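You operate a simulated robot arm through the tools that you are given. There is no shell and no other tool. Be economical: measure what you need, move in short steps, check, and stop when the job is done.

You run a simulated robot arm. Do the job below in one go: nothing can be reset, and whatever is moved stays where it is left.

JOB
Check disc one for pinholes and lay it in the matching tray.
Fine: lay it on the lit light box; red tray for pinholes, else green; switch the light off again.

It is judged by the outcome, as a careful person would: the job done as asked, and still so three seconds after it is handed in. It fails if anything else is knocked over, pushed out of place, dropped, spilled or broken.

ROBOT AND FRAMES
A 7-joint arm with a two-finger parallel gripper, fixed in place. Base frame: the origin is at the foot of the arm, x ahead of it, y to its left, z up; the work surface is at about z = 0.842. Units: m, rad, N and s.
With the tool pointing down near the work surface it reaches from about 0.46 to 0.92 m from the base axis. Its first joint turns from -2.007 to 2.007 rad. Payload 3.91 kg.
The TCP is the grasp point between the finger pads, 0.03 m short of the fingertips. In the tool frame z runs along the fingers and y along their closing line. The gripper opens to 0.11 m. The fingers are 0.02 m wide and 0.01 m thick; the gripper's body (0.048 by 0.112 m) begins 0.055 m behind the TCP.
Orientation is that of the tool frame in the base frame, as a unit quaternion [w, x, y, z]. With the fingers straight down and closing along the base's y, the tool's x points along the base's -x, its y along +y and its z along -z.

CONTROLS
- The arm moves only by the tool nudge_tool. Its arguments are lists of equal length, an entry for each row: "translation": the shift along the tool's x, y, z in m, a list of three; "rot": the turn, a rotation vector about the tool's x, y, z in rad, a list of three; "fingers": the closure, from 0 (fully open) to 1 (shut). In form: {"translation": [[dx, dy, dz], ...], "rot": [[rx, ry, rz], ...], "fingers": [fingers, ...]}. A call has 1 to 12 rows; each row shifts and turns the commanded pose from where the row before left it, along the tool's axes as they then stand. Each row takes 0.2 s and may step no farther than 0.05 m and 0.15 rad from the row before; otherwise, or with a gripper value out of range, the whole call is refused. A pose out of reach is approached as far as the arm can. The call stops where the force on the tool passes 90 N (or 10 N more than at its start, if that is more) or the arm is blocked; 0.2 s more then pass. Each finger travels about 0.153 m/s and halts on what it meets, pressing with about 41 N; the grip force reading is that of the motor and also rises with nothing between the fingers. The clock runs only during rows and for 0.2 s after the last one: add rows that do not move to give the fingers time. It gives the time, the measured TCP pose, the force on the tool (base axes), the opening and the grip force at its end, in the units of the frame above (readings bear some noise), with the torque about the TCP (base axes, N m) and any sound that the robot's microphone picked up, and new pictures: "show" is both (left out), scene, wrist or none.
- Cameras (640 x 400 px; columns grow to the right, rows downward): "scene" is fixed at [0.3993, -0.6494, 1.6396]; the picture's right is [0.99, -0.10, 0.00], its down [-0.07, -0.70, -0.71] and it looks along [0.07, 0.71, -0.70] (base axes); focal length 329 px, centre (320, 200). "wrist" rides on the gripper at [0.072, 0.017, -0.103] in the tool frame; the picture's right is [-0.23, 0.97, 0.00], its down [-0.76, -0.18, -0.62] and it looks along [-0.61, -0.14, 0.78] (tool axes); focal length 222 px, centre (320, 200). There is no depth. A picture from a camera that has moved, and an enlarged one, comes with that camera's place and axes in the base frame and with its lens.
- lift_body(by): slides the trunk up (or, below 0, down) by that many m; the arm rides with it, the base frame stays. It gives what a move gives, with no picture.
- close_up(camera, box): a new picture of the part [left, top, right, bottom] of that camera's present view, enlarged. The clock stands still meanwhile.
- close_job(): hands the job in; it is judged then, once.

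Go step by step. Nothing tells you positions but the pictures and the camera data: compare them with the known pose of the tool, close in by small moves and look again before you grip or let go. The budget is 120 turns and 200 pictures, counting those below and the enlarged ones. Unless the task says otherwise, let go and move clear before handing in, and close with one line.

The tools are called as name(argument=value, ...) on one line, values as JSON. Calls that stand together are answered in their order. nudge_tool: Moves the arm, as the interface text tells. Its arguments: {"type":"object","properties":{"translation":{"type":"array"},"rot":{"type":"array"},"fingers":{"type":"array"},"show":{"type":"string","enum":["both","scene","wrist","none"]}},"required":["translation","rot","fingers"]} The other tools are called the same way: lift_body (by) slides the trunk up or down; close_up (camera, box) takes an enlarged picture of a part of a camera's view; close_job () hands the job in.

At the start:

```text
time: 0.0
ee_pos: [0.4409, 0.1927, 1.2269]
orientation: [0.0, 0.0, 1.0, 0.0]
force: [0.2, -0.1, 0.5]
ft_torque: [-0.01, 0.01, 0.02]
opening: 0.11
grip_force: 0.1
trunk travel left (down, up): [-0.8, 0.19]
```

scene: 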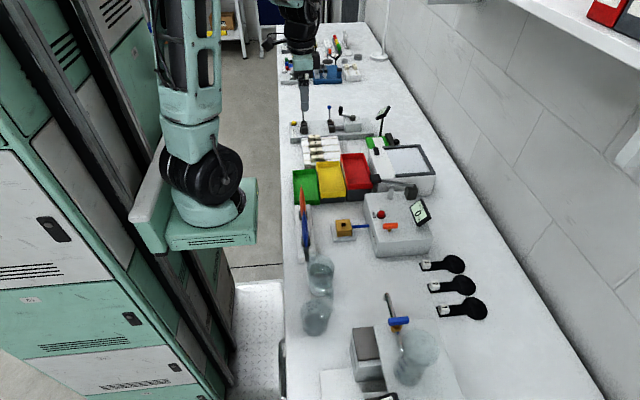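
wrist: 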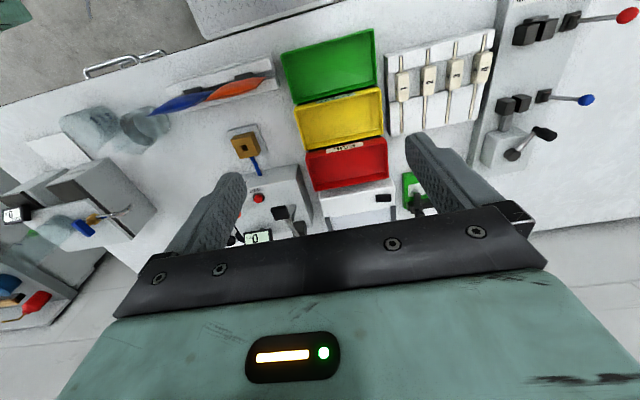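

I see trays (green, yellow, red), a light box beside them, and three black paddle-shaped discs with tags nearer the scene camera. I'll zoom in on these first.

close_up(camera="scene", box=[400, 240, 520, 330])

close_up(camera="scene", box=[280, 100, 450, 210])

close_up(camera="scene", box=[320, 170, 450, 260])

```text
4.44 times, centred on (460, 285) of scene
camera zoom: at [0.3993, -0.6494, 1.6396], right [0.99, -0.1, 0.0], down [-0.07, -0.7, -0.71], along [0.07, 0.71, -0.7], focal length 1462 px, centre (-302, -178)
```

zoom: 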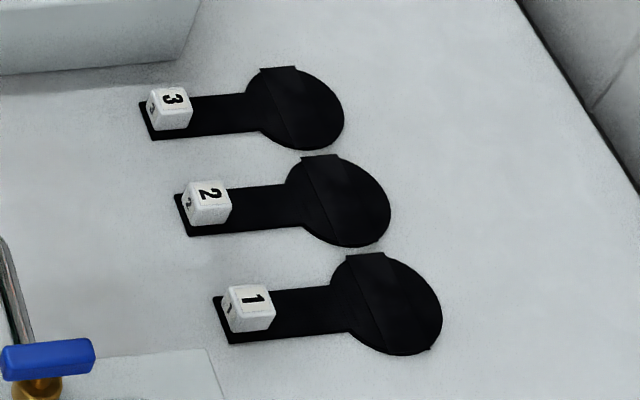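

```text
3.64 times, centred on (365, 155) of scene
camera zoom: at [0.3993, -0.6494, 1.6396], right [0.99, -0.1, 0.0], down [-0.07, -0.7, -0.71], along [0.07, 0.71, -0.7], focal length 1196 px, centre (156, 364)
```

zoom: 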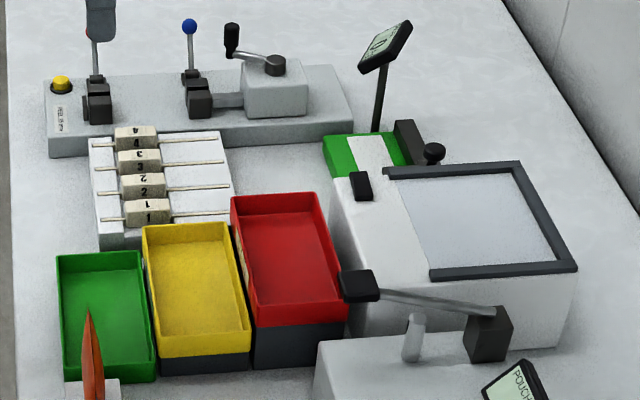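

```text
4.44 times, centred on (385, 215) of scene
camera zoom: at [0.3993, -0.6494, 1.6396], right [0.99, -0.1, 0.0], down [-0.07, -0.7, -0.71], along [0.07, 0.71, -0.7], focal length 1462 px, centre (31, 133)
```

zoom: 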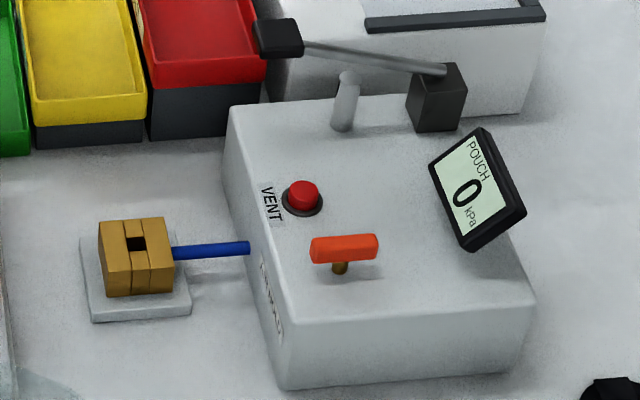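

Disc 1's paddle is at about (0.84, -0.29), with its numbered block at (0.75, -0.29). The light box is around (0.80, 0.24) with the red tray beside it, so I'll move over for a better look with the wrist camera.

nudge_tool(translation=[[-0.045, 0, 0], [-0.045, 0, 0], [-0.045, 0, 0], [-0.045, 0, 0], [-0.045, 0, 0], [-0.03, 0, 0]], rot=[[0, 0, 0], [0, 0, 0], [0, 0, 0], [0, 0, 0], [0, 0, 0], [0, 0, 0]], fingers=[0, 0, 0, 0, 0, 0])

```text
time: 1.4
ee_pos: [0.6969, 0.1919, 1.227]
orientation: [0.0, 0.0, 1.0, 0.001]
force: [-0.6, 0.5, -0.2]
ft_torque: [0.03, -0.01, 0.02]
opening: 0.11
grip_force: 0.1
trunk travel left (down, up): [-0.8, 0.19]
camera wrist: at [0.6249, 0.2086, 1.3305], right [0.23, 0.97, 0.0], down [0.76, -0.18, 0.62], along [0.61, -0.14, -0.78], focal length 222 px, centre (320, 200)
```

scene: 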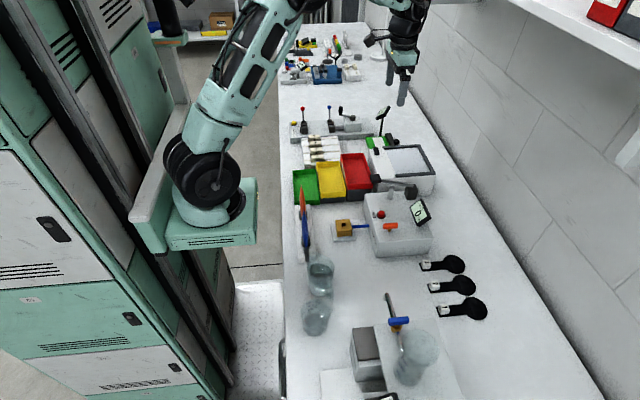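
wrist: 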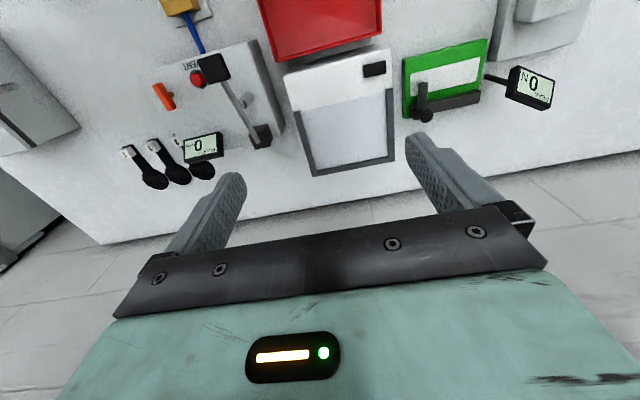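

close_up(camera="wrist", box=[260, 30, 500, 180])

close_up(camera="wrist", box=[110, 40, 290, 200])

```text
2.67 times, centred on (380, 105) of wrist
camera zoom: at [0.6249, 0.2086, 1.3305], right [0.23, 0.97, 0.0], down [0.76, -0.18, 0.62], along [0.61, -0.14, -0.78], focal length 592 px, centre (160, 453)
```

zoom: 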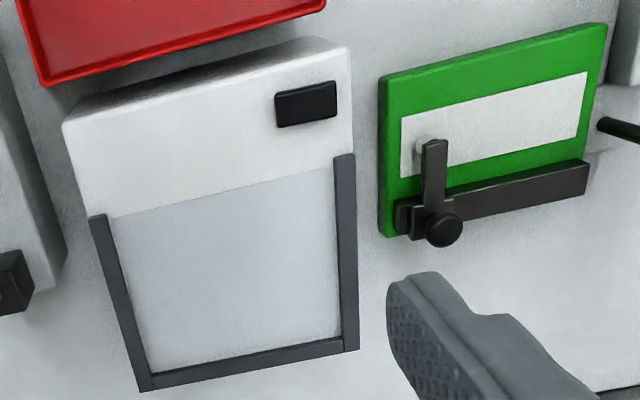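

```text
2.50 times, centred on (200, 120) of wrist
camera zoom: at [0.6249, 0.2086, 1.3305], right [0.23, 0.97, 0.0], down [0.76, -0.18, 0.62], along [0.61, -0.14, -0.78], focal length 555 px, centre (620, 400)
```

zoom: 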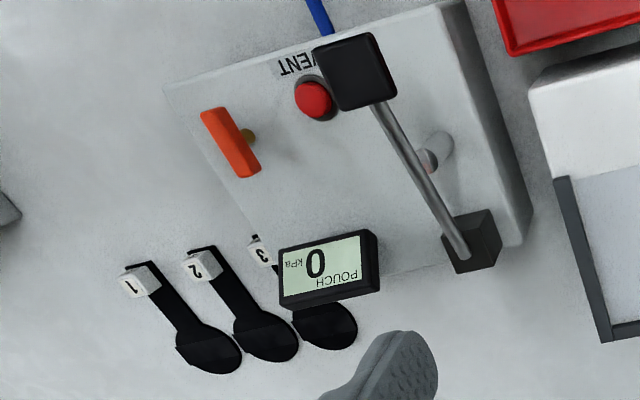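

The light box panel is centred at about (0.796, 0.224, 0.93) and its black switch at about (0.698, 0.282). I'll go closer with the fingers shut to inspect the switch.

nudge_tool(translation=[[-0.018, 0.03, 0], [-0.018, 0.03, 0], [-0.017, 0.03, 0], [0, 0, 0.045], [0, 0, 0.045], [0, 0, 0.047]], rot=[[0, 0, 0], [0, 0, 0], [0, 0, 0], [0, 0, 0], [0, 0, 0], [0, 0, 0]], fingers=[1, 1, 1, 1, 1, 1], show="wrist")

close_up(camera="wrist", box=[240, 0, 400, 100])

```text
time: 2.8
ee_pos: [0.7479, 0.2832, 1.09]
orientation: [0.001, 0.0, 1.0, -0.001]
force: [0.3, -0.2, 1.2]
ft_torque: [-0.01, -0.02, 0.0]
opening: 0.0
grip_force: 37.7
trunk travel left (down, up): [-0.8, 0.19]
camera wrist: at [0.6757, 0.3001, 1.1929], right [0.23, 0.97, 0.0], down [0.76, -0.18, 0.62], along [0.61, -0.14, -0.78], focal length 222 px, centre (320, 200)
```

wrist: 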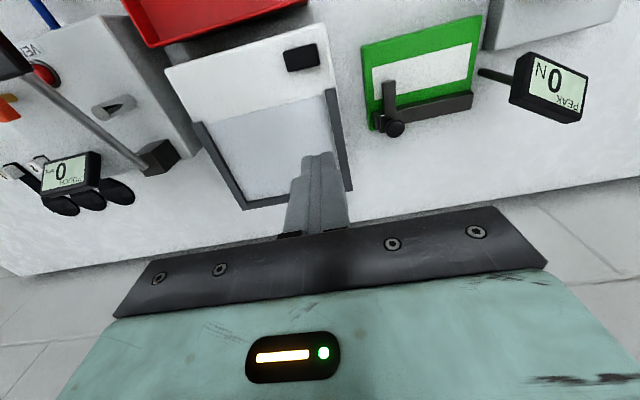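

```text
4.00 times, centred on (320, 50) of wrist
camera zoom: at [0.6757, 0.3001, 1.1929], right [0.23, 0.97, 0.0], down [0.76, -0.18, 0.62], along [0.61, -0.14, -0.78], focal length 888 px, centre (320, 800)
```

zoom: 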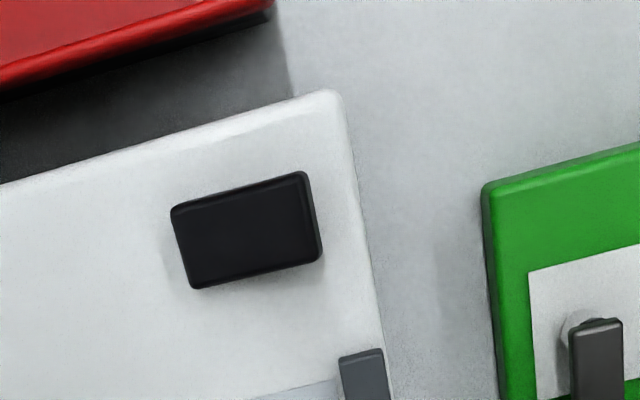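

The switch is a black rocker-like cap about 3 cm long in y, at (0.698, 0.278). I'll check its tilt from the scene camera.

close_up(camera="scene", box=[360, 130, 408, 160])

```text
13.33 times, centred on (384, 145) of scene
camera zoom: at [0.3993, -0.6494, 1.6396], right [0.99, -0.1, 0.0], down [-0.07, -0.7, -0.71], along [0.07, 0.71, -0.7], focal length 4387 px, centre (-533, 933)
```

zoom: 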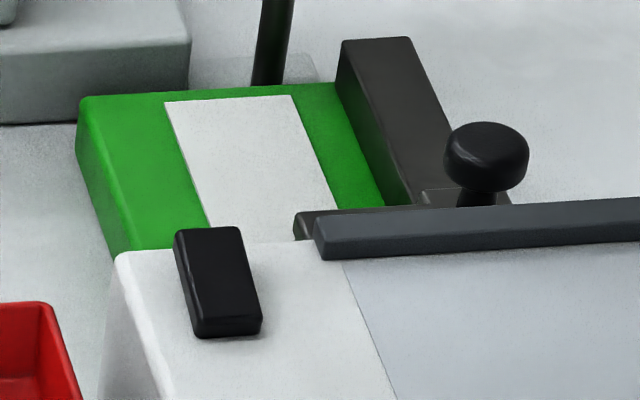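

The switch looks like a rocker, possibly raised at the far (+y) end. I'll move the closed fingertips over that end and come down to just above it.

nudge_tool(translation=[[0.025, 0.0035, 0], [0.025, 0.0035, 0], [0, 0, 0.04], [0, 0, 0.04], [0, 0, 0.025], [0, 0, 0]], rot=[[0, 0, 0], [0, 0, 0], [0, 0, 0], [0, 0, 0], [0, 0, 0], [0, 0, 0]], fingers=[1, 1, 1, 1, 1, 1], show="none")

close_up(camera="scene", box=[344, 110, 424, 160])

close_up(camera="wrist", box=[200, 50, 440, 200])

```text
time: 4.2
ee_pos: [0.699, 0.2889, 0.9839]
orientation: [0.0, -0.001, 1.0, 0.0]
force: [0.2, 0.0, 0.8]
ft_torque: [-0.01, 0.0, 0.0]
opening: 0.0002
grip_force: 37.9
trunk travel left (down, up): [-0.8, 0.19]
```

```text
8.00 times, centred on (384, 135) of scene
camera zoom: at [0.3993, -0.6494, 1.6396], right [0.99, -0.1, 0.0], down [-0.07, -0.7, -0.71], along [0.07, 0.71, -0.7], focal length 2632 px, centre (-192, 720)
```

zoom: 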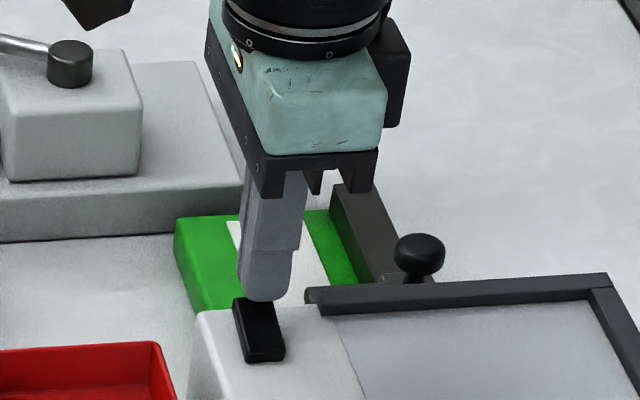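

```text
2.67 times, centred on (320, 125) of wrist
camera zoom: at [0.6271, 0.3059, 1.0874], right [0.23, 0.97, 0.0], down [0.76, -0.18, 0.62], along [0.61, -0.14, -0.78], focal length 592 px, centre (320, 400)
```

zoom: 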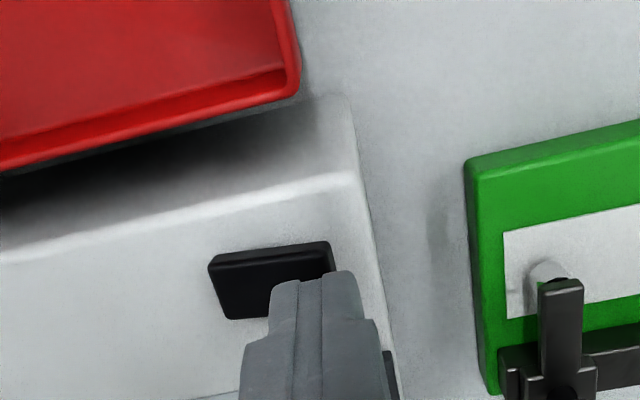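

The fingertips sit over the far end of the switch. I'll press down in small steps.

nudge_tool(translation=[[0, 0, 0.004], [0, 0, 0.004], [0, 0, 0.004]], rot=[[0, 0, 0], [0, 0, 0], [0, 0, 0]], fingers=[1, 1, 1], show="wrist")

```text
time: 5.0
ee_pos: [0.6993, 0.2912, 0.9749]
orientation: [0.002, -0.001, 1.0, 0.002]
force: [-1.6, 4.6, 18.9]
ft_torque: [-0.07, 0.15, -0.01]
opening: 0.0
grip_force: 38.0
trunk travel left (down, up): [-0.8, 0.19]
camera wrist: at [0.6267, 0.3074, 1.0787], right [0.23, 0.97, 0.0], down [0.76, -0.18, 0.63], along [0.61, -0.14, -0.78], focal length 222 px, centre (320, 200)
```

wrist: 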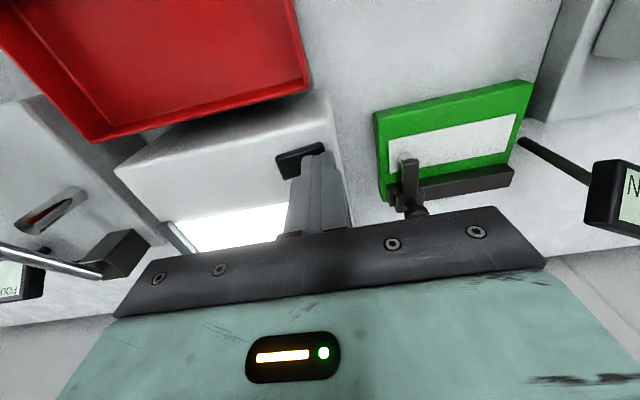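

The light came on with that press. I'll lift off and traverse at height toward disc 1.

nudge_tool(translation=[[0, 0, -0.045], [0, 0, -0.045], [0, 0, -0.045], [0, 0, -0.045], [0, 0, -0.045]], rot=[[0, 0, 0], [0, 0, 0], [0, 0, 0], [0, 0, 0], [0, 0, 0]], fingers=[1, 1, 1, 1, 1], show="scene")

nudge_tool(translation=[[0, -0.048, 0], [0, -0.048, 0], [0, -0.048, 0], [0, -0.048, 0], [0, -0.048, 0], [0, -0.048, 0], [0, -0.048, 0], [0, -0.048, 0], [0, -0.048, 0], [0, -0.048, 0], [0, -0.048, 0], [0, -0.048, 0]], rot=[[0, 0, 0], [0, 0, 0], [0, 0, 0], [0, 0, 0], [0, 0, 0], [0, 0, 0], [0, 0, 0], [0, 0, 0], [0, 0, 0], [0, 0, 0], [0, 0, 0], [0, 0, 0]], fingers=[1, 1, 1, 1, 1, 1, 0.6, 0.6, 0.6, 0.6, 0.6, 0.6], show="both")

```text
time: 6.2
ee_pos: [0.6983, 0.2903, 1.1961]
orientation: [-0.001, -0.001, 1.0, -0.001]
force: [0.7, 0.0, -0.4]
ft_torque: [-0.03, 0.03, -0.01]
opening: 0.0001
grip_force: 37.5
trunk travel left (down, up): [-0.8, 0.19]
```

scene: 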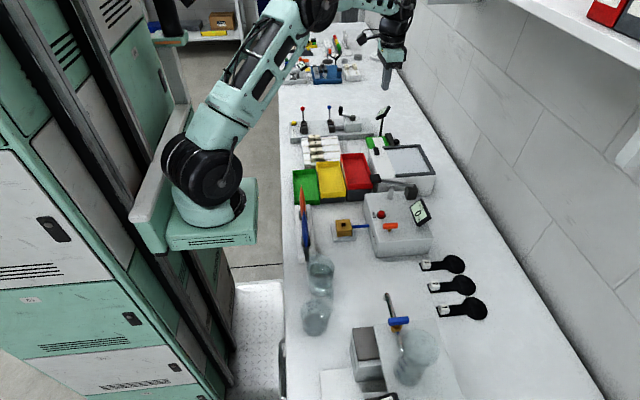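

```text
time: 8.8
ee_pos: [0.7002, -0.2868, 1.1968]
orientation: [0.0, -0.001, 1.0, 0.001]
force: [0.0, 0.2, 0.1]
ft_torque: [-0.05, 0.03, 0.0]
opening: 0.044
grip_force: 0.1
trunk travel left (down, up): [-0.8, 0.19]
camera wrist: at [0.6283, -0.2695, 1.3008], right [0.23, 0.97, 0.0], down [0.76, -0.18, 0.62], along [0.61, -0.14, -0.78], focal length 222 px, centre (320, 200)
```

scene: 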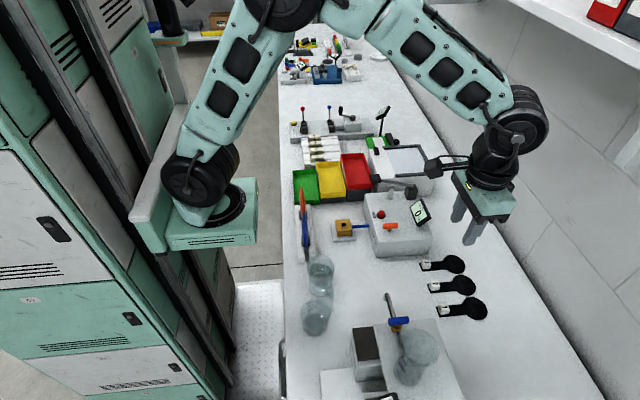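
wrist: 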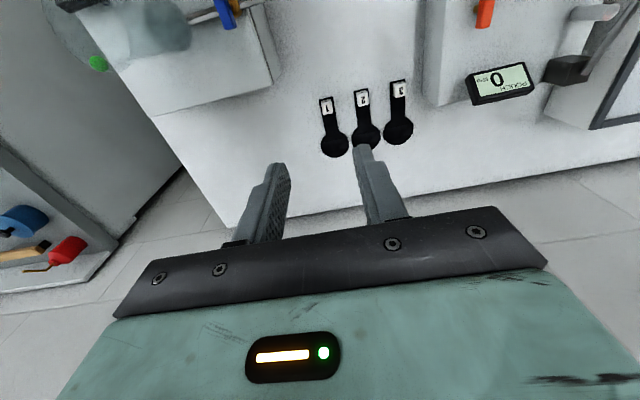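

I'll check whether the light stayed on, and take a closer look at disc 1.

close_up(camera="scene", box=[350, 120, 446, 180])

close_up(camera="wrist", box=[290, 70, 434, 160])

close_up(camera="scene", box=[430, 285, 494, 325])

```text
6.67 times, centred on (398, 150) of scene
camera zoom: at [0.3993, -0.6494, 1.6396], right [0.99, -0.1, 0.0], down [-0.07, -0.7, -0.71], along [0.07, 0.71, -0.7], focal length 2194 px, centre (-200, 533)
```

zoom: 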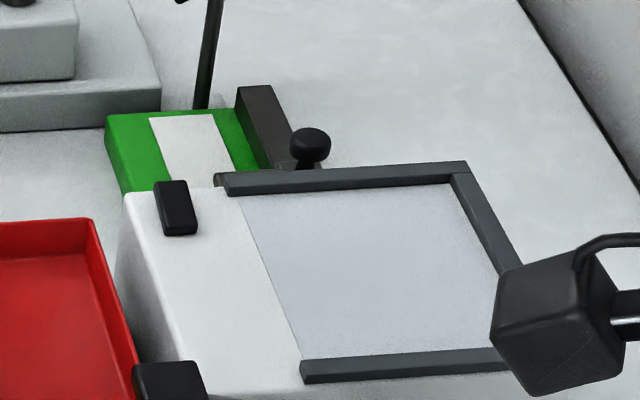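

```text
4.44 times, centred on (362, 115) of wrist
camera zoom: at [0.6283, -0.2695, 1.3008], right [0.23, 0.97, 0.0], down [0.76, -0.18, 0.62], along [0.61, -0.14, -0.78], focal length 987 px, centre (133, 578)
```

zoom: 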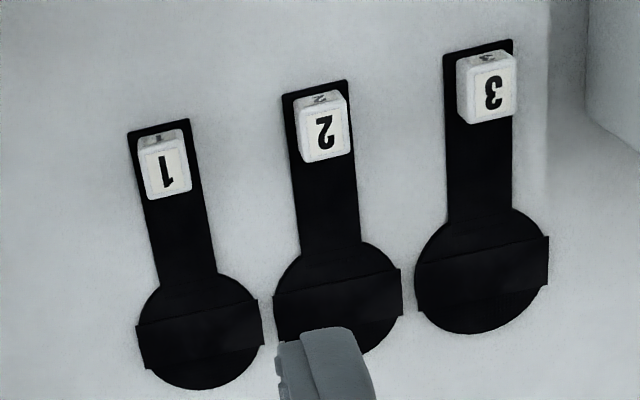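

```text
10.00 times, centred on (462, 305) of scene
camera zoom: at [0.3993, -0.6494, 1.6396], right [0.99, -0.1, 0.0], down [-0.07, -0.7, -0.71], along [0.07, 0.71, -0.7], focal length 3290 px, centre (-1100, -850)
```

zoom: 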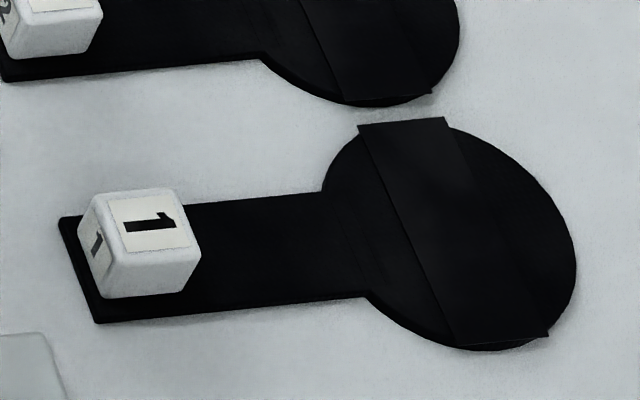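

The light seems to be lit only while pressed (it's off now), so I'll fetch disc 1 first and lay it on the box, then press again. I'll move over its block at (0.752, -0.286).

nudge_tool(translation=[[-0.026, 0, 0], [-0.026, 0, 0], [0, 0, 0.05], [0, 0, 0.05], [0, 0, 0.05], [0, 0, 0.05], [0, 0, 0.037]], rot=[[0, 0, 0], [0, 0, 0], [0, 0, 0], [0, 0, 0], [0, 0, 0], [0, 0, 0], [0, 0, 0]], fingers=[0.6, 0.6, 0.6, 0.6, 0.6, 0.6, 0.6], show="wrist")

close_up(camera="scene", box=[404, 240, 532, 320])

```text
time: 10.4
ee_pos: [0.7514, -0.2867, 0.9613]
orientation: [0.0, 0.0, 1.0, 0.001]
force: [-0.7, 0.5, 0.9]
ft_torque: [-0.01, -0.01, 0.05]
opening: 0.0441
grip_force: 0.0
trunk travel left (down, up): [-0.8, 0.19]
camera wrist: at [0.6786, -0.2706, 1.0636], right [0.23, 0.97, 0.0], down [0.76, -0.18, 0.62], along [0.61, -0.14, -0.78], focal length 222 px, centre (320, 200)
```

wrist: 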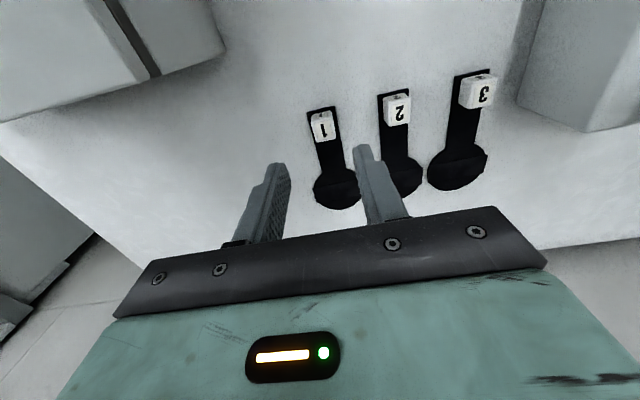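

```text
5.00 times, centred on (468, 280) of scene
camera zoom: at [0.3993, -0.6494, 1.6396], right [0.99, -0.1, 0.0], down [-0.07, -0.7, -0.71], along [0.07, 0.71, -0.7], focal length 1645 px, centre (-420, -200)
```

zoom: 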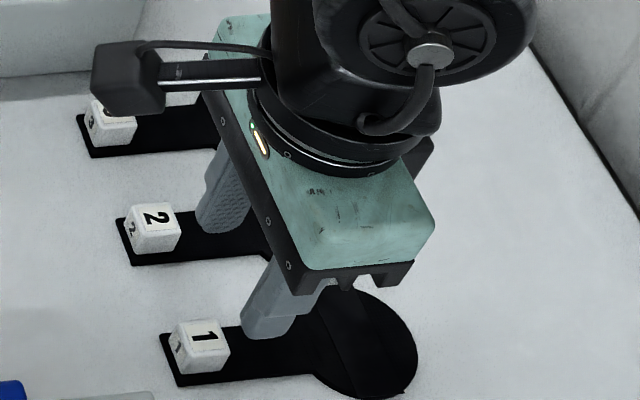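

The block's estimated position agrees with the tool at (0.750, -0.285). I'll descend partway and check the alignment.

nudge_tool(translation=[[0, 0.001, 0.03], [0, 0, 0.025]], rot=[[0, 0, 0], [0, 0, 0]], fingers=[0.6, 0.6], show="wrist")

close_up(camera="wrist", box=[220, 110, 420, 235])

close_up(camera="scene", box=[420, 270, 500, 320])

```text
time: 11.0
ee_pos: [0.7518, -0.2855, 0.9057]
orientation: [0.001, 0.0, 1.0, 0.0]
force: [-0.5, 0.5, 0.3]
ft_torque: [0.02, -0.02, 0.01]
opening: 0.044
grip_force: 0.1
trunk travel left (down, up): [-0.8, 0.19]
camera wrist: at [0.6794, -0.2696, 1.0092], right [0.23, 0.97, 0.0], down [0.76, -0.18, 0.62], along [0.61, -0.14, -0.78], focal length 222 px, centre (320, 200)
```

wrist: 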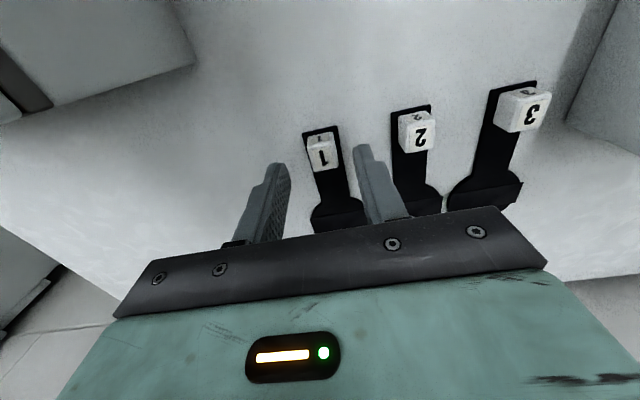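

```text
3.20 times, centred on (320, 172) of wrist
camera zoom: at [0.6794, -0.2696, 1.0092], right [0.23, 0.97, 0.0], down [0.76, -0.18, 0.62], along [0.61, -0.14, -0.78], focal length 711 px, centre (320, 288)
```

zoom: 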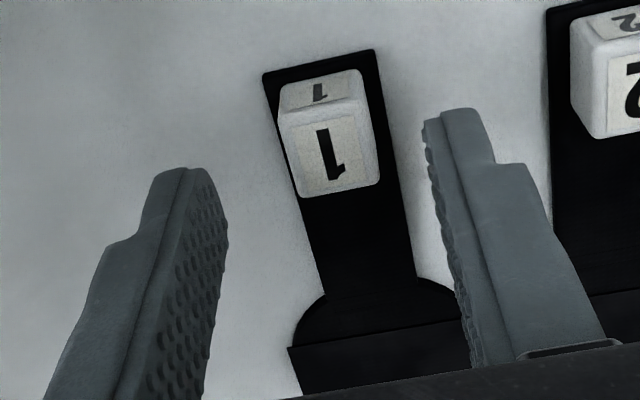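

```text
8.00 times, centred on (460, 295) of scene
camera zoom: at [0.3993, -0.6494, 1.6396], right [0.99, -0.1, 0.0], down [-0.07, -0.7, -0.71], along [0.07, 0.71, -0.7], focal length 2632 px, centre (-800, -560)
```

zoom: 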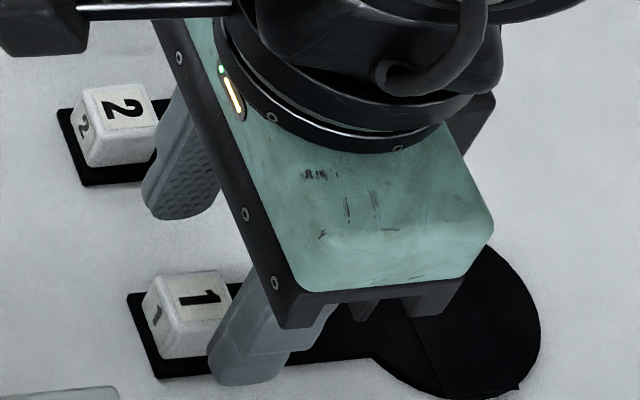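

Alignment is good, so I'll come down until the fingertips are just above the handle.

nudge_tool(translation=[[-0.001, 0.002, 0.012], [0, 0, 0.01]], rot=[[0, 0, 0], [0, 0, 0]], fingers=[0.6, 0.6], show="none")

close_up(camera="wrist", box=[220, 110, 420, 235])

close_up(camera="scene", box=[428, 285, 492, 325])

```text
time: 11.6
ee_pos: [0.7527, -0.284, 0.8824]
orientation: [0.0, -0.001, 1.0, 0.0]
force: [0.0, 0.1, -0.5]
ft_torque: [-0.02, 0.01, 0.01]
opening: 0.044
grip_force: 0.1
trunk travel left (down, up): [-0.8, 0.19]
```

```text
3.20 times, centred on (320, 172) of wrist
camera zoom: at [0.68, -0.2672, 0.9866], right [0.23, 0.97, 0.0], down [0.76, -0.18, 0.62], along [0.61, -0.14, -0.78], focal length 711 px, centre (320, 288)
```

zoom: 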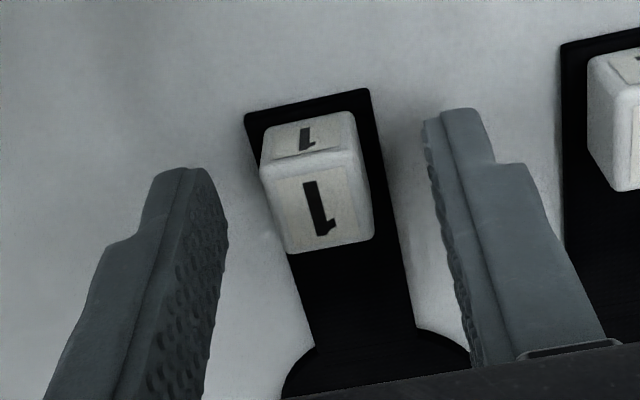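

```text
10.00 times, centred on (460, 305) of scene
camera zoom: at [0.3993, -0.6494, 1.6396], right [0.99, -0.1, 0.0], down [-0.07, -0.7, -0.71], along [0.07, 0.71, -0.7], focal length 3290 px, centre (-1080, -850)
```

zoom: 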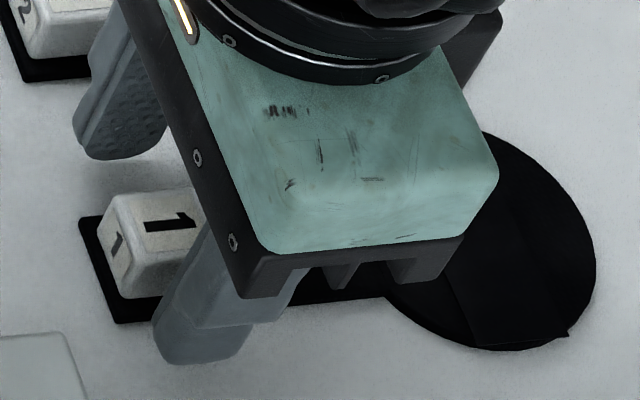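

The fingers straddle the block at the right spot. I'll close on it and make a small lift.

nudge_tool(translation=[[0.001, 0, 0.001], [0, 0, 0], [0, 0, 0], [0, 0, -0.01], [0, 0, -0.02]], rot=[[0, 0, 0], [0, 0, 0], [0, 0, 0], [0, 0, 0], [0, 0, 0]], fingers=[0.8, 1, 1, 1, 1], show="both")

close_up(camera="scene", box=[420, 270, 500, 320])

```text
time: 12.8
ee_pos: [0.7515, -0.2839, 0.9117]
orientation: [-0.001, 0.0, 1.0, 0.0]
force: [0.2, 0.5, -0.2]
ft_torque: [-0.01, 0.03, 0.01]
opening: 0.0002
grip_force: 37.9
trunk travel left (down, up): [-0.8, 0.19]
camera wrist: at [0.6796, -0.267, 1.0156], right [0.23, 0.97, 0.0], down [0.76, -0.18, 0.62], along [0.61, -0.14, -0.78], focal length 222 px, centre (320, 200)
```

scene: 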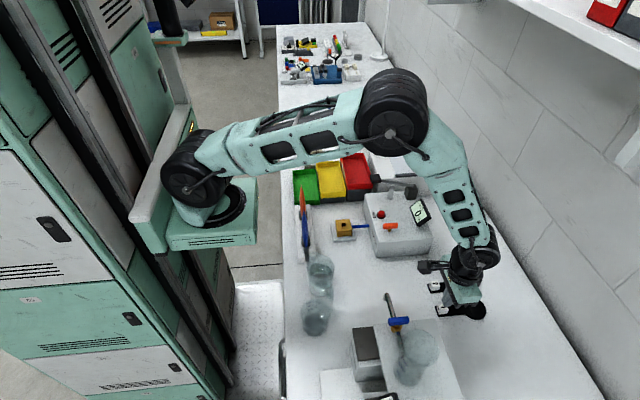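
wrist: 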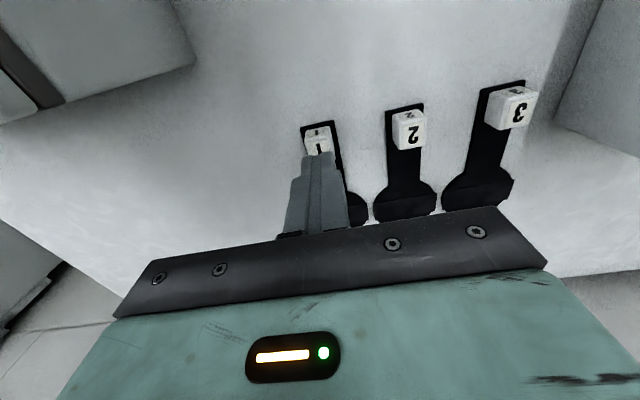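

```text
8.00 times, centred on (460, 295) of scene
camera zoom: at [0.3993, -0.6494, 1.6396], right [0.99, -0.1, 0.0], down [-0.07, -0.7, -0.71], along [0.07, 0.71, -0.7], focal length 2632 px, centre (-800, -560)
```

zoom: 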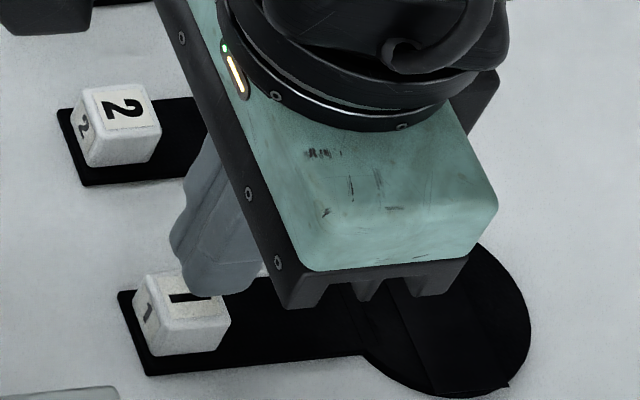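

The fingers closed on nothing, and the paddle slid only about 3 mm toward -x. The block must sit slightly nearer the robot than I thought, so I'll take a closer look.

close_up(camera="wrist", box=[272, 110, 368, 170])

close_up(camera="scene", box=[430, 290, 462, 310])

```text
6.67 times, centred on (320, 140) of wrist
camera zoom: at [0.6796, -0.267, 1.0156], right [0.23, 0.97, 0.0], down [0.76, -0.18, 0.62], along [0.61, -0.14, -0.78], focal length 1481 px, centre (320, 600)
```

zoom: 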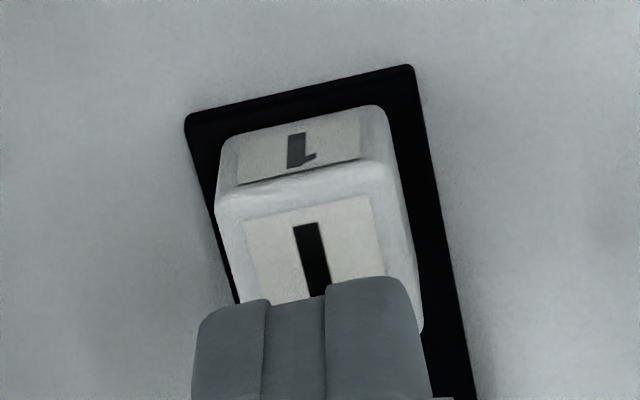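

```text
16.00 times, centred on (446, 300) of scene
camera zoom: at [0.3993, -0.6494, 1.6396], right [0.99, -0.1, 0.0], down [-0.07, -0.7, -0.71], along [0.07, 0.71, -0.7], focal length 5264 px, centre (-1696, -1400)
```

zoom: 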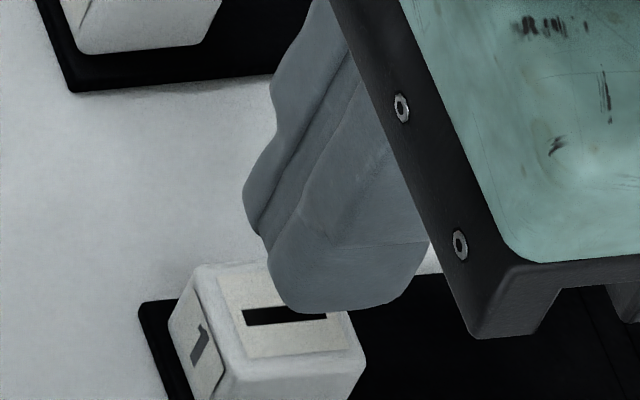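

The block centre is confirmed at (0.751, -0.283), but it's probably only about 17 mm tall, so the tips held too little of it. I'll reopen, go about 5 mm lower and close while watching the opening.

nudge_tool(translation=[[0, 0, 0], [0, 0, 0], [0, 0, 0.015], [0, 0, 0.01], [0, 0, 0.005], [0, 0, 0.004]], rot=[[0, 0, 0], [0, 0, 0], [0, 0, 0], [0, 0, 0], [0, 0, 0], [0, 0, 0]], fingers=[0.6, 0.6, 0.6, 0.6, 0.6, 0.6], show="none")

nudge_tool(translation=[[0, 0, 0], [0, 0, 0]], rot=[[0, 0, 0], [0, 0, 0]], fingers=[0.8, 0.9], show="wrist")

close_up(camera="scene", box=[428, 285, 492, 325])

```text
time: 14.2
ee_pos: [0.7506, -0.2839, 0.8782]
orientation: [0.0, 0.0, 1.0, 0.0]
force: [-0.1, 0.3, 0.4]
ft_torque: [0.0, -0.01, 0.0]
opening: 0.0441
grip_force: 0.0
trunk travel left (down, up): [-0.8, 0.19]
```

```text
time: 14.8
ee_pos: [0.7517, -0.2846, 0.8767]
orientation: [0.001, 0.0, 1.0, 0.0]
force: [-0.1, 0.0, -0.5]
ft_torque: [0.0, -0.03, 0.0]
opening: 0.0183
grip_force: 40.6
trunk travel left (down, up): [-0.8, 0.19]
camera wrist: at [0.6797, -0.2669, 0.9818], right [0.23, 0.97, 0.0], down [0.76, -0.18, 0.62], along [0.61, -0.14, -0.78], focal length 222 px, centre (320, 200)
```

wrist: 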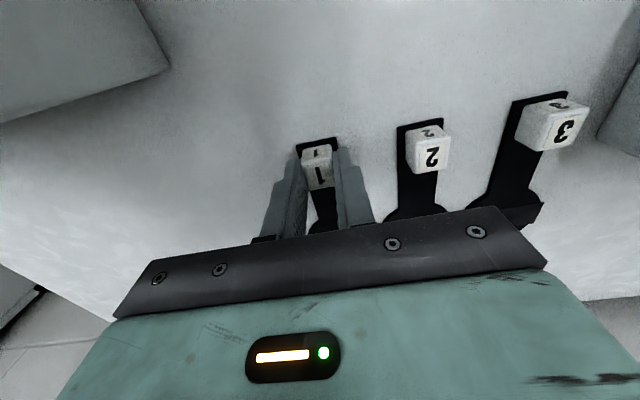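

```text
10.00 times, centred on (460, 305) of scene
camera zoom: at [0.3993, -0.6494, 1.6396], right [0.99, -0.1, 0.0], down [-0.07, -0.7, -0.71], along [0.07, 0.71, -0.7], focal length 3290 px, centre (-1080, -850)
```

zoom: 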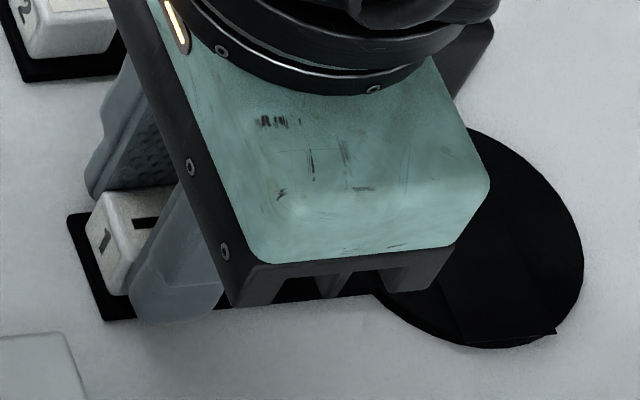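

Now it holds at 18.3 mm, but the fingers look biased to the +x side of the block. I'll re-centre 5 mm toward the robot, regrip and lift slightly.

nudge_tool(translation=[[0, 0, 0], [0.005, 0, 0], [0, 0, 0], [0, 0, 0], [0, 0, 0]], rot=[[0, 0, 0], [0, 0, 0], [0, 0, 0], [0, 0, 0], [0, 0, 0]], fingers=[0.65, 0.65, 0.65, 0.85, 1], show="none")

nudge_tool(translation=[[0, 0, -0.005], [0, 0, -0.01], [0, 0, -0.01]], rot=[[0, 0, 0], [0, 0, 0], [0, 0, 0]], fingers=[1, 1, 1], show="wrist")

close_up(camera="scene", box=[420, 275, 500, 325])

```text
time: 16.0
ee_pos: [0.7473, -0.2836, 0.8783]
orientation: [0.0, 0.0, 1.0, -0.001]
force: [-0.4, 0.0, -0.7]
ft_torque: [0.0, 0.0, -0.02]
opening: 0.0186
grip_force: 41.4
trunk travel left (down, up): [-0.8, 0.19]
```

```text
time: 16.8
ee_pos: [0.7461, -0.2836, 0.9034]
orientation: [0.0, 0.0, 1.0, 0.001]
force: [-0.3, 0.1, -0.3]
ft_torque: [-0.01, 0.03, -0.02]
opening: 0.0187
grip_force: 40.8
trunk travel left (down, up): [-0.8, 0.19]
camera wrist: at [0.6749, -0.2668, 1.0074], right [0.23, 0.97, 0.0], down [0.76, -0.18, 0.62], along [0.61, -0.14, -0.78], focal length 222 px, centre (320, 200)
```

wrist: 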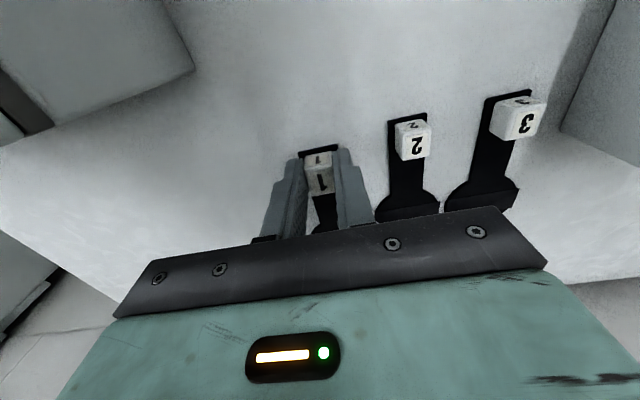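

```text
8.00 times, centred on (460, 300) of scene
camera zoom: at [0.3993, -0.6494, 1.6396], right [0.99, -0.1, 0.0], down [-0.07, -0.7, -0.71], along [0.07, 0.71, -0.7], focal length 2632 px, centre (-800, -600)
```

zoom: 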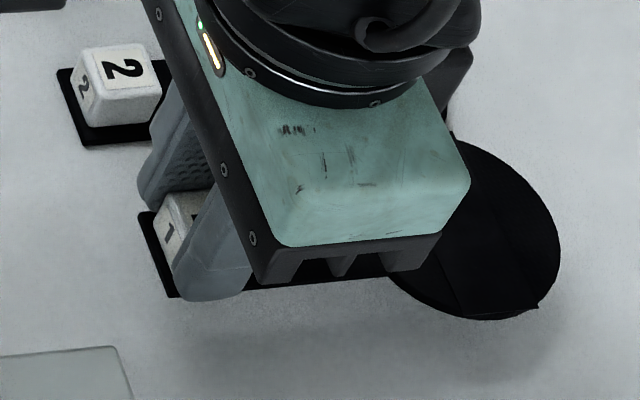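

Disc 1 is held and clear of the table. I'll lift it high and carry it to above the light box.

nudge_tool(translation=[[0, 0, -0.04], [0, 0, -0.045], [0, 0, -0.045], [0, 0, -0.045], [0, 0, -0.045], [0, 0, -0.045], [0, 0, -0.035]], rot=[[0, 0, 0], [0, 0, 0], [0, 0, 0], [0, 0, 0], [0, 0, 0], [0, 0, 0], [0, 0, 0]], fingers=[1, 1, 1, 1, 1, 1, 1], show="none")

nudge_tool(translation=[[0.004, 0.042, 0], [0.004, 0.043, 0], [0.004, 0.043, 0], [0.004, 0.043, 0], [0.004, 0.043, 0], [0.004, 0.043, 0], [0.004, 0.043, 0], [0.004, 0.043, 0], [0.004, 0.043, 0], [0.004, 0.043, 0], [0.004, 0.04, 0], [0, 0.04, 0]], rot=[[0, 0, 0], [0, 0, 0], [0, 0, 0], [0, 0, 0], [0, 0, 0], [0, 0, 0], [0, 0, 0], [0, 0, 0], [0, 0, 0], [0, 0, 0], [0, 0, 0], [0, 0, 0]], fingers=[1, 1, 1, 1, 1, 1, 1, 1, 1, 1, 1, 1], show="both")

```text
time: 18.4
ee_pos: [0.7457, -0.2832, 1.2057]
orientation: [0.0, -0.001, 1.0, -0.001]
force: [0.3, -0.1, 0.0]
ft_torque: [-0.02, 0.02, -0.02]
opening: 0.0186
grip_force: 40.4
trunk travel left (down, up): [-0.8, 0.19]
```

```text
time: 21.0
ee_pos: [0.7021, 0.2229, 1.2042]
orientation: [0.0, 0.001, 1.0, 0.0]
force: [0.2, 0.3, 0.3]
ft_torque: [0.03, 0.01, 0.0]
opening: 0.0181
grip_force: 40.9
trunk travel left (down, up): [-0.8, 0.19]
camera wrist: at [0.6306, 0.2411, 1.3075], right [0.23, 0.97, 0.0], down [0.76, -0.18, 0.62], along [0.61, -0.14, -0.78], focal length 222 px, centre (320, 200)
```

scene: 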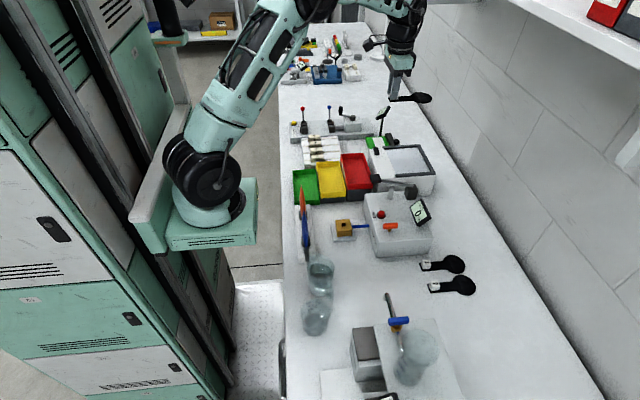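
wrist: 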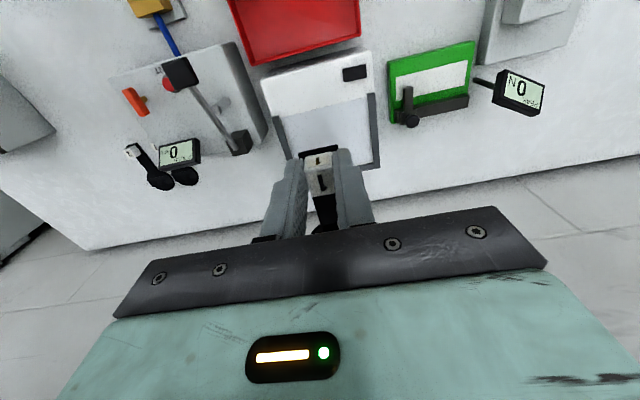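

Disc 1 is above the light box. I'll lower it to just above the panel and check the height.

nudge_tool(translation=[[0, 0, 0.045], [0, 0, 0.045], [0, 0, 0.045], [0, 0, 0.045], [0, 0, 0.035]], rot=[[0, 0, 0], [0, 0, 0], [0, 0, 0], [0, 0, 0], [0, 0, 0]], fingers=[1, 1, 1, 1, 1], show="wrist")

close_up(camera="scene", box=[350, 115, 446, 175])

```text
time: 22.2
ee_pos: [0.7023, 0.2259, 0.9878]
orientation: [0.0, -0.001, 1.0, 0.0]
force: [0.2, -0.4, -0.3]
ft_torque: [-0.03, 0.02, 0.03]
opening: 0.0187
grip_force: 41.3
trunk travel left (down, up): [-0.8, 0.19]
camera wrist: at [0.6302, 0.242, 1.0917], right [0.23, 0.97, 0.0], down [0.76, -0.18, 0.62], along [0.61, -0.14, -0.78], focal length 222 px, centre (320, 200)
```

wrist: 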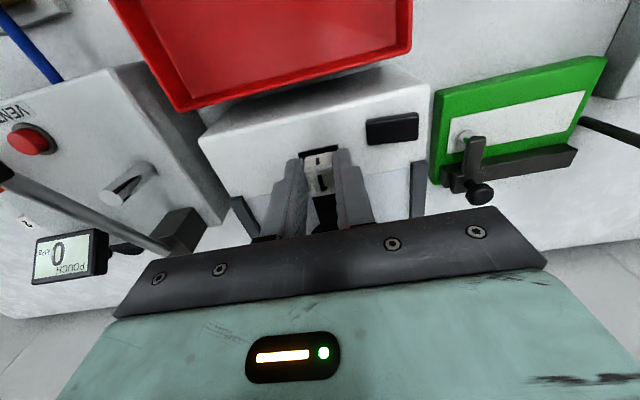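

```text
6.67 times, centred on (398, 145) of scene
camera zoom: at [0.3993, -0.6494, 1.6396], right [0.99, -0.1, 0.0], down [-0.07, -0.7, -0.71], along [0.07, 0.71, -0.7], focal length 2194 px, centre (-200, 567)
```

zoom: 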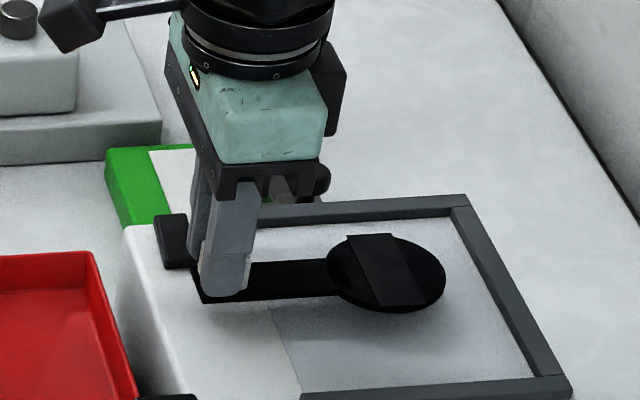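

The disc hovers well placed, about 2 cm above the panel. I'll lower it in small steps until contact.

nudge_tool(translation=[[0, 0, 0.006], [0, 0, 0.005], [0, 0, 0.003], [0, 0, 0]], rot=[[0, 0, 0], [0, 0, 0], [0, 0, 0], [0, 0, 0]], fingers=[1, 1, 1, 1], show="none")

close_up(camera="scene", box=[366, 125, 430, 165])

```text
time: 23.2
ee_pos: [0.7037, 0.2253, 0.974]
orientation: [0.0, 0.0, 1.0, 0.0]
force: [0.5, -0.1, 0.4]
ft_torque: [-0.01, 0.02, 0.01]
opening: 0.0185
grip_force: 40.2
trunk travel left (down, up): [-0.8, 0.19]
```

```text
10.00 times, centred on (398, 145) of scene
camera zoom: at [0.3993, -0.6494, 1.6396], right [0.99, -0.1, 0.0], down [-0.07, -0.7, -0.71], along [0.07, 0.71, -0.7], focal length 3290 px, centre (-460, 750)
```

zoom: 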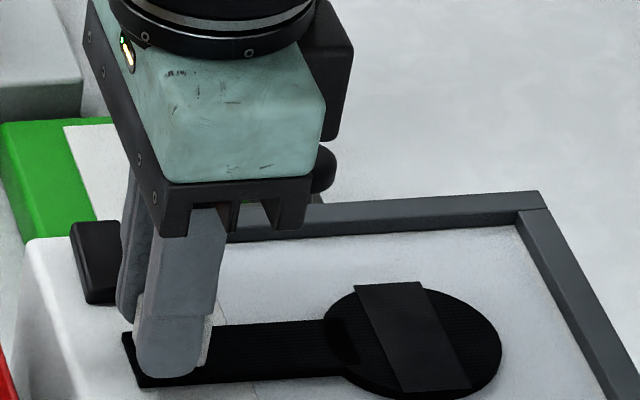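

nudge_tool(translation=[[0, 0, 0.003], [0, 0, 0.003], [0, 0, 0.002], [0, 0, 0]], rot=[[0, 0, 0], [0, 0, 0], [0, 0, 0], [0, 0, 0]], fingers=[1, 1, 1, 1], show="none")

close_up(camera="scene", box=[366, 125, 430, 165])

```text
time: 24.2
ee_pos: [0.7027, 0.2255, 0.9695]
orientation: [0.003, 0.0, 1.0, 0.002]
force: [-0.1, -2.4, 40.1]
ft_torque: [-0.19, -0.06, -0.08]
opening: 0.0184
grip_force: 41.0
trunk travel left (down, up): [-0.8, 0.19]
```

```text
10.00 times, centred on (398, 145) of scene
camera zoom: at [0.3993, -0.6494, 1.6396], right [0.99, -0.1, 0.0], down [-0.07, -0.7, -0.71], along [0.07, 0.71, -0.7], focal length 3290 px, centre (-460, 750)
```

zoom: 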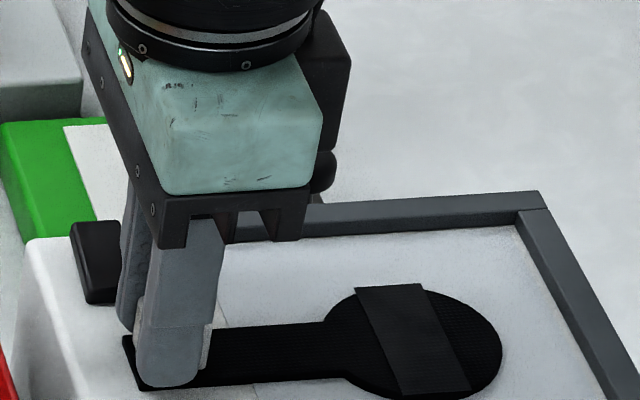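

The paddle is flat on the box with a 40 N contact force. I'll ease up about 2 mm, let go with a small opening and rise.

nudge_tool(translation=[[0, 0, -0.002], [0, 0, 0], [0, 0, 0], [0, 0, 0], [0, 0, -0.01], [0, 0, -0.03], [0, 0, -0.04]], rot=[[0, 0, 0], [0, 0, 0], [0, 0, 0], [0, 0, 0], [0, 0, 0], [0, 0, 0], [0, 0, 0]], fingers=[1, 0.75, 0.72, 0.72, 0.72, 0.72, 0.72], show="none")

close_up(camera="scene", box=[366, 125, 430, 165])

close_up(camera="wrist", box=[200, 50, 440, 200])

```text
time: 25.8
ee_pos: [0.7035, 0.2247, 1.0471]
orientation: [-0.001, -0.001, 1.0, 0.0]
force: [0.7, 0.1, 0.2]
ft_torque: [-0.01, 0.03, 0.0]
opening: 0.0306
grip_force: 0.0
trunk travel left (down, up): [-0.8, 0.19]
```

```text
10.00 times, centred on (398, 145) of scene
camera zoom: at [0.3993, -0.6494, 1.6396], right [0.99, -0.1, 0.0], down [-0.07, -0.7, -0.71], along [0.07, 0.71, -0.7], focal length 3290 px, centre (-460, 750)
```

zoom: 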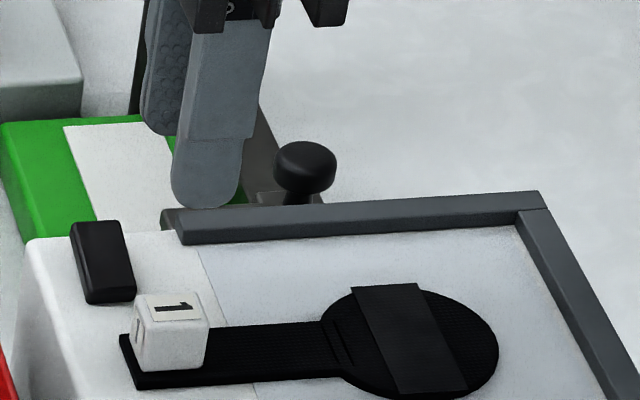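

```text
2.67 times, centred on (320, 125) of wrist
camera zoom: at [0.6312, 0.2422, 1.1518], right [0.23, 0.97, 0.0], down [0.76, -0.18, 0.62], along [0.61, -0.14, -0.78], focal length 592 px, centre (320, 400)
```

zoom: 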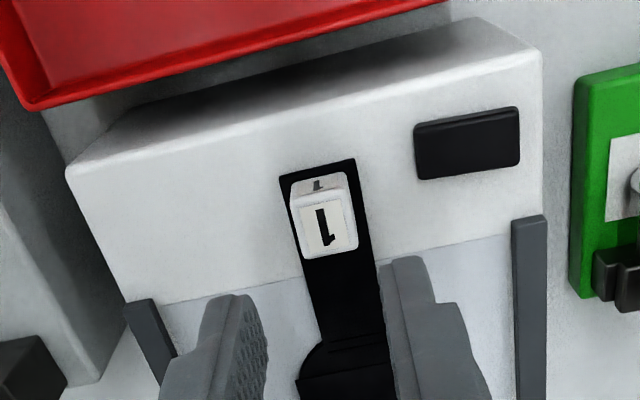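

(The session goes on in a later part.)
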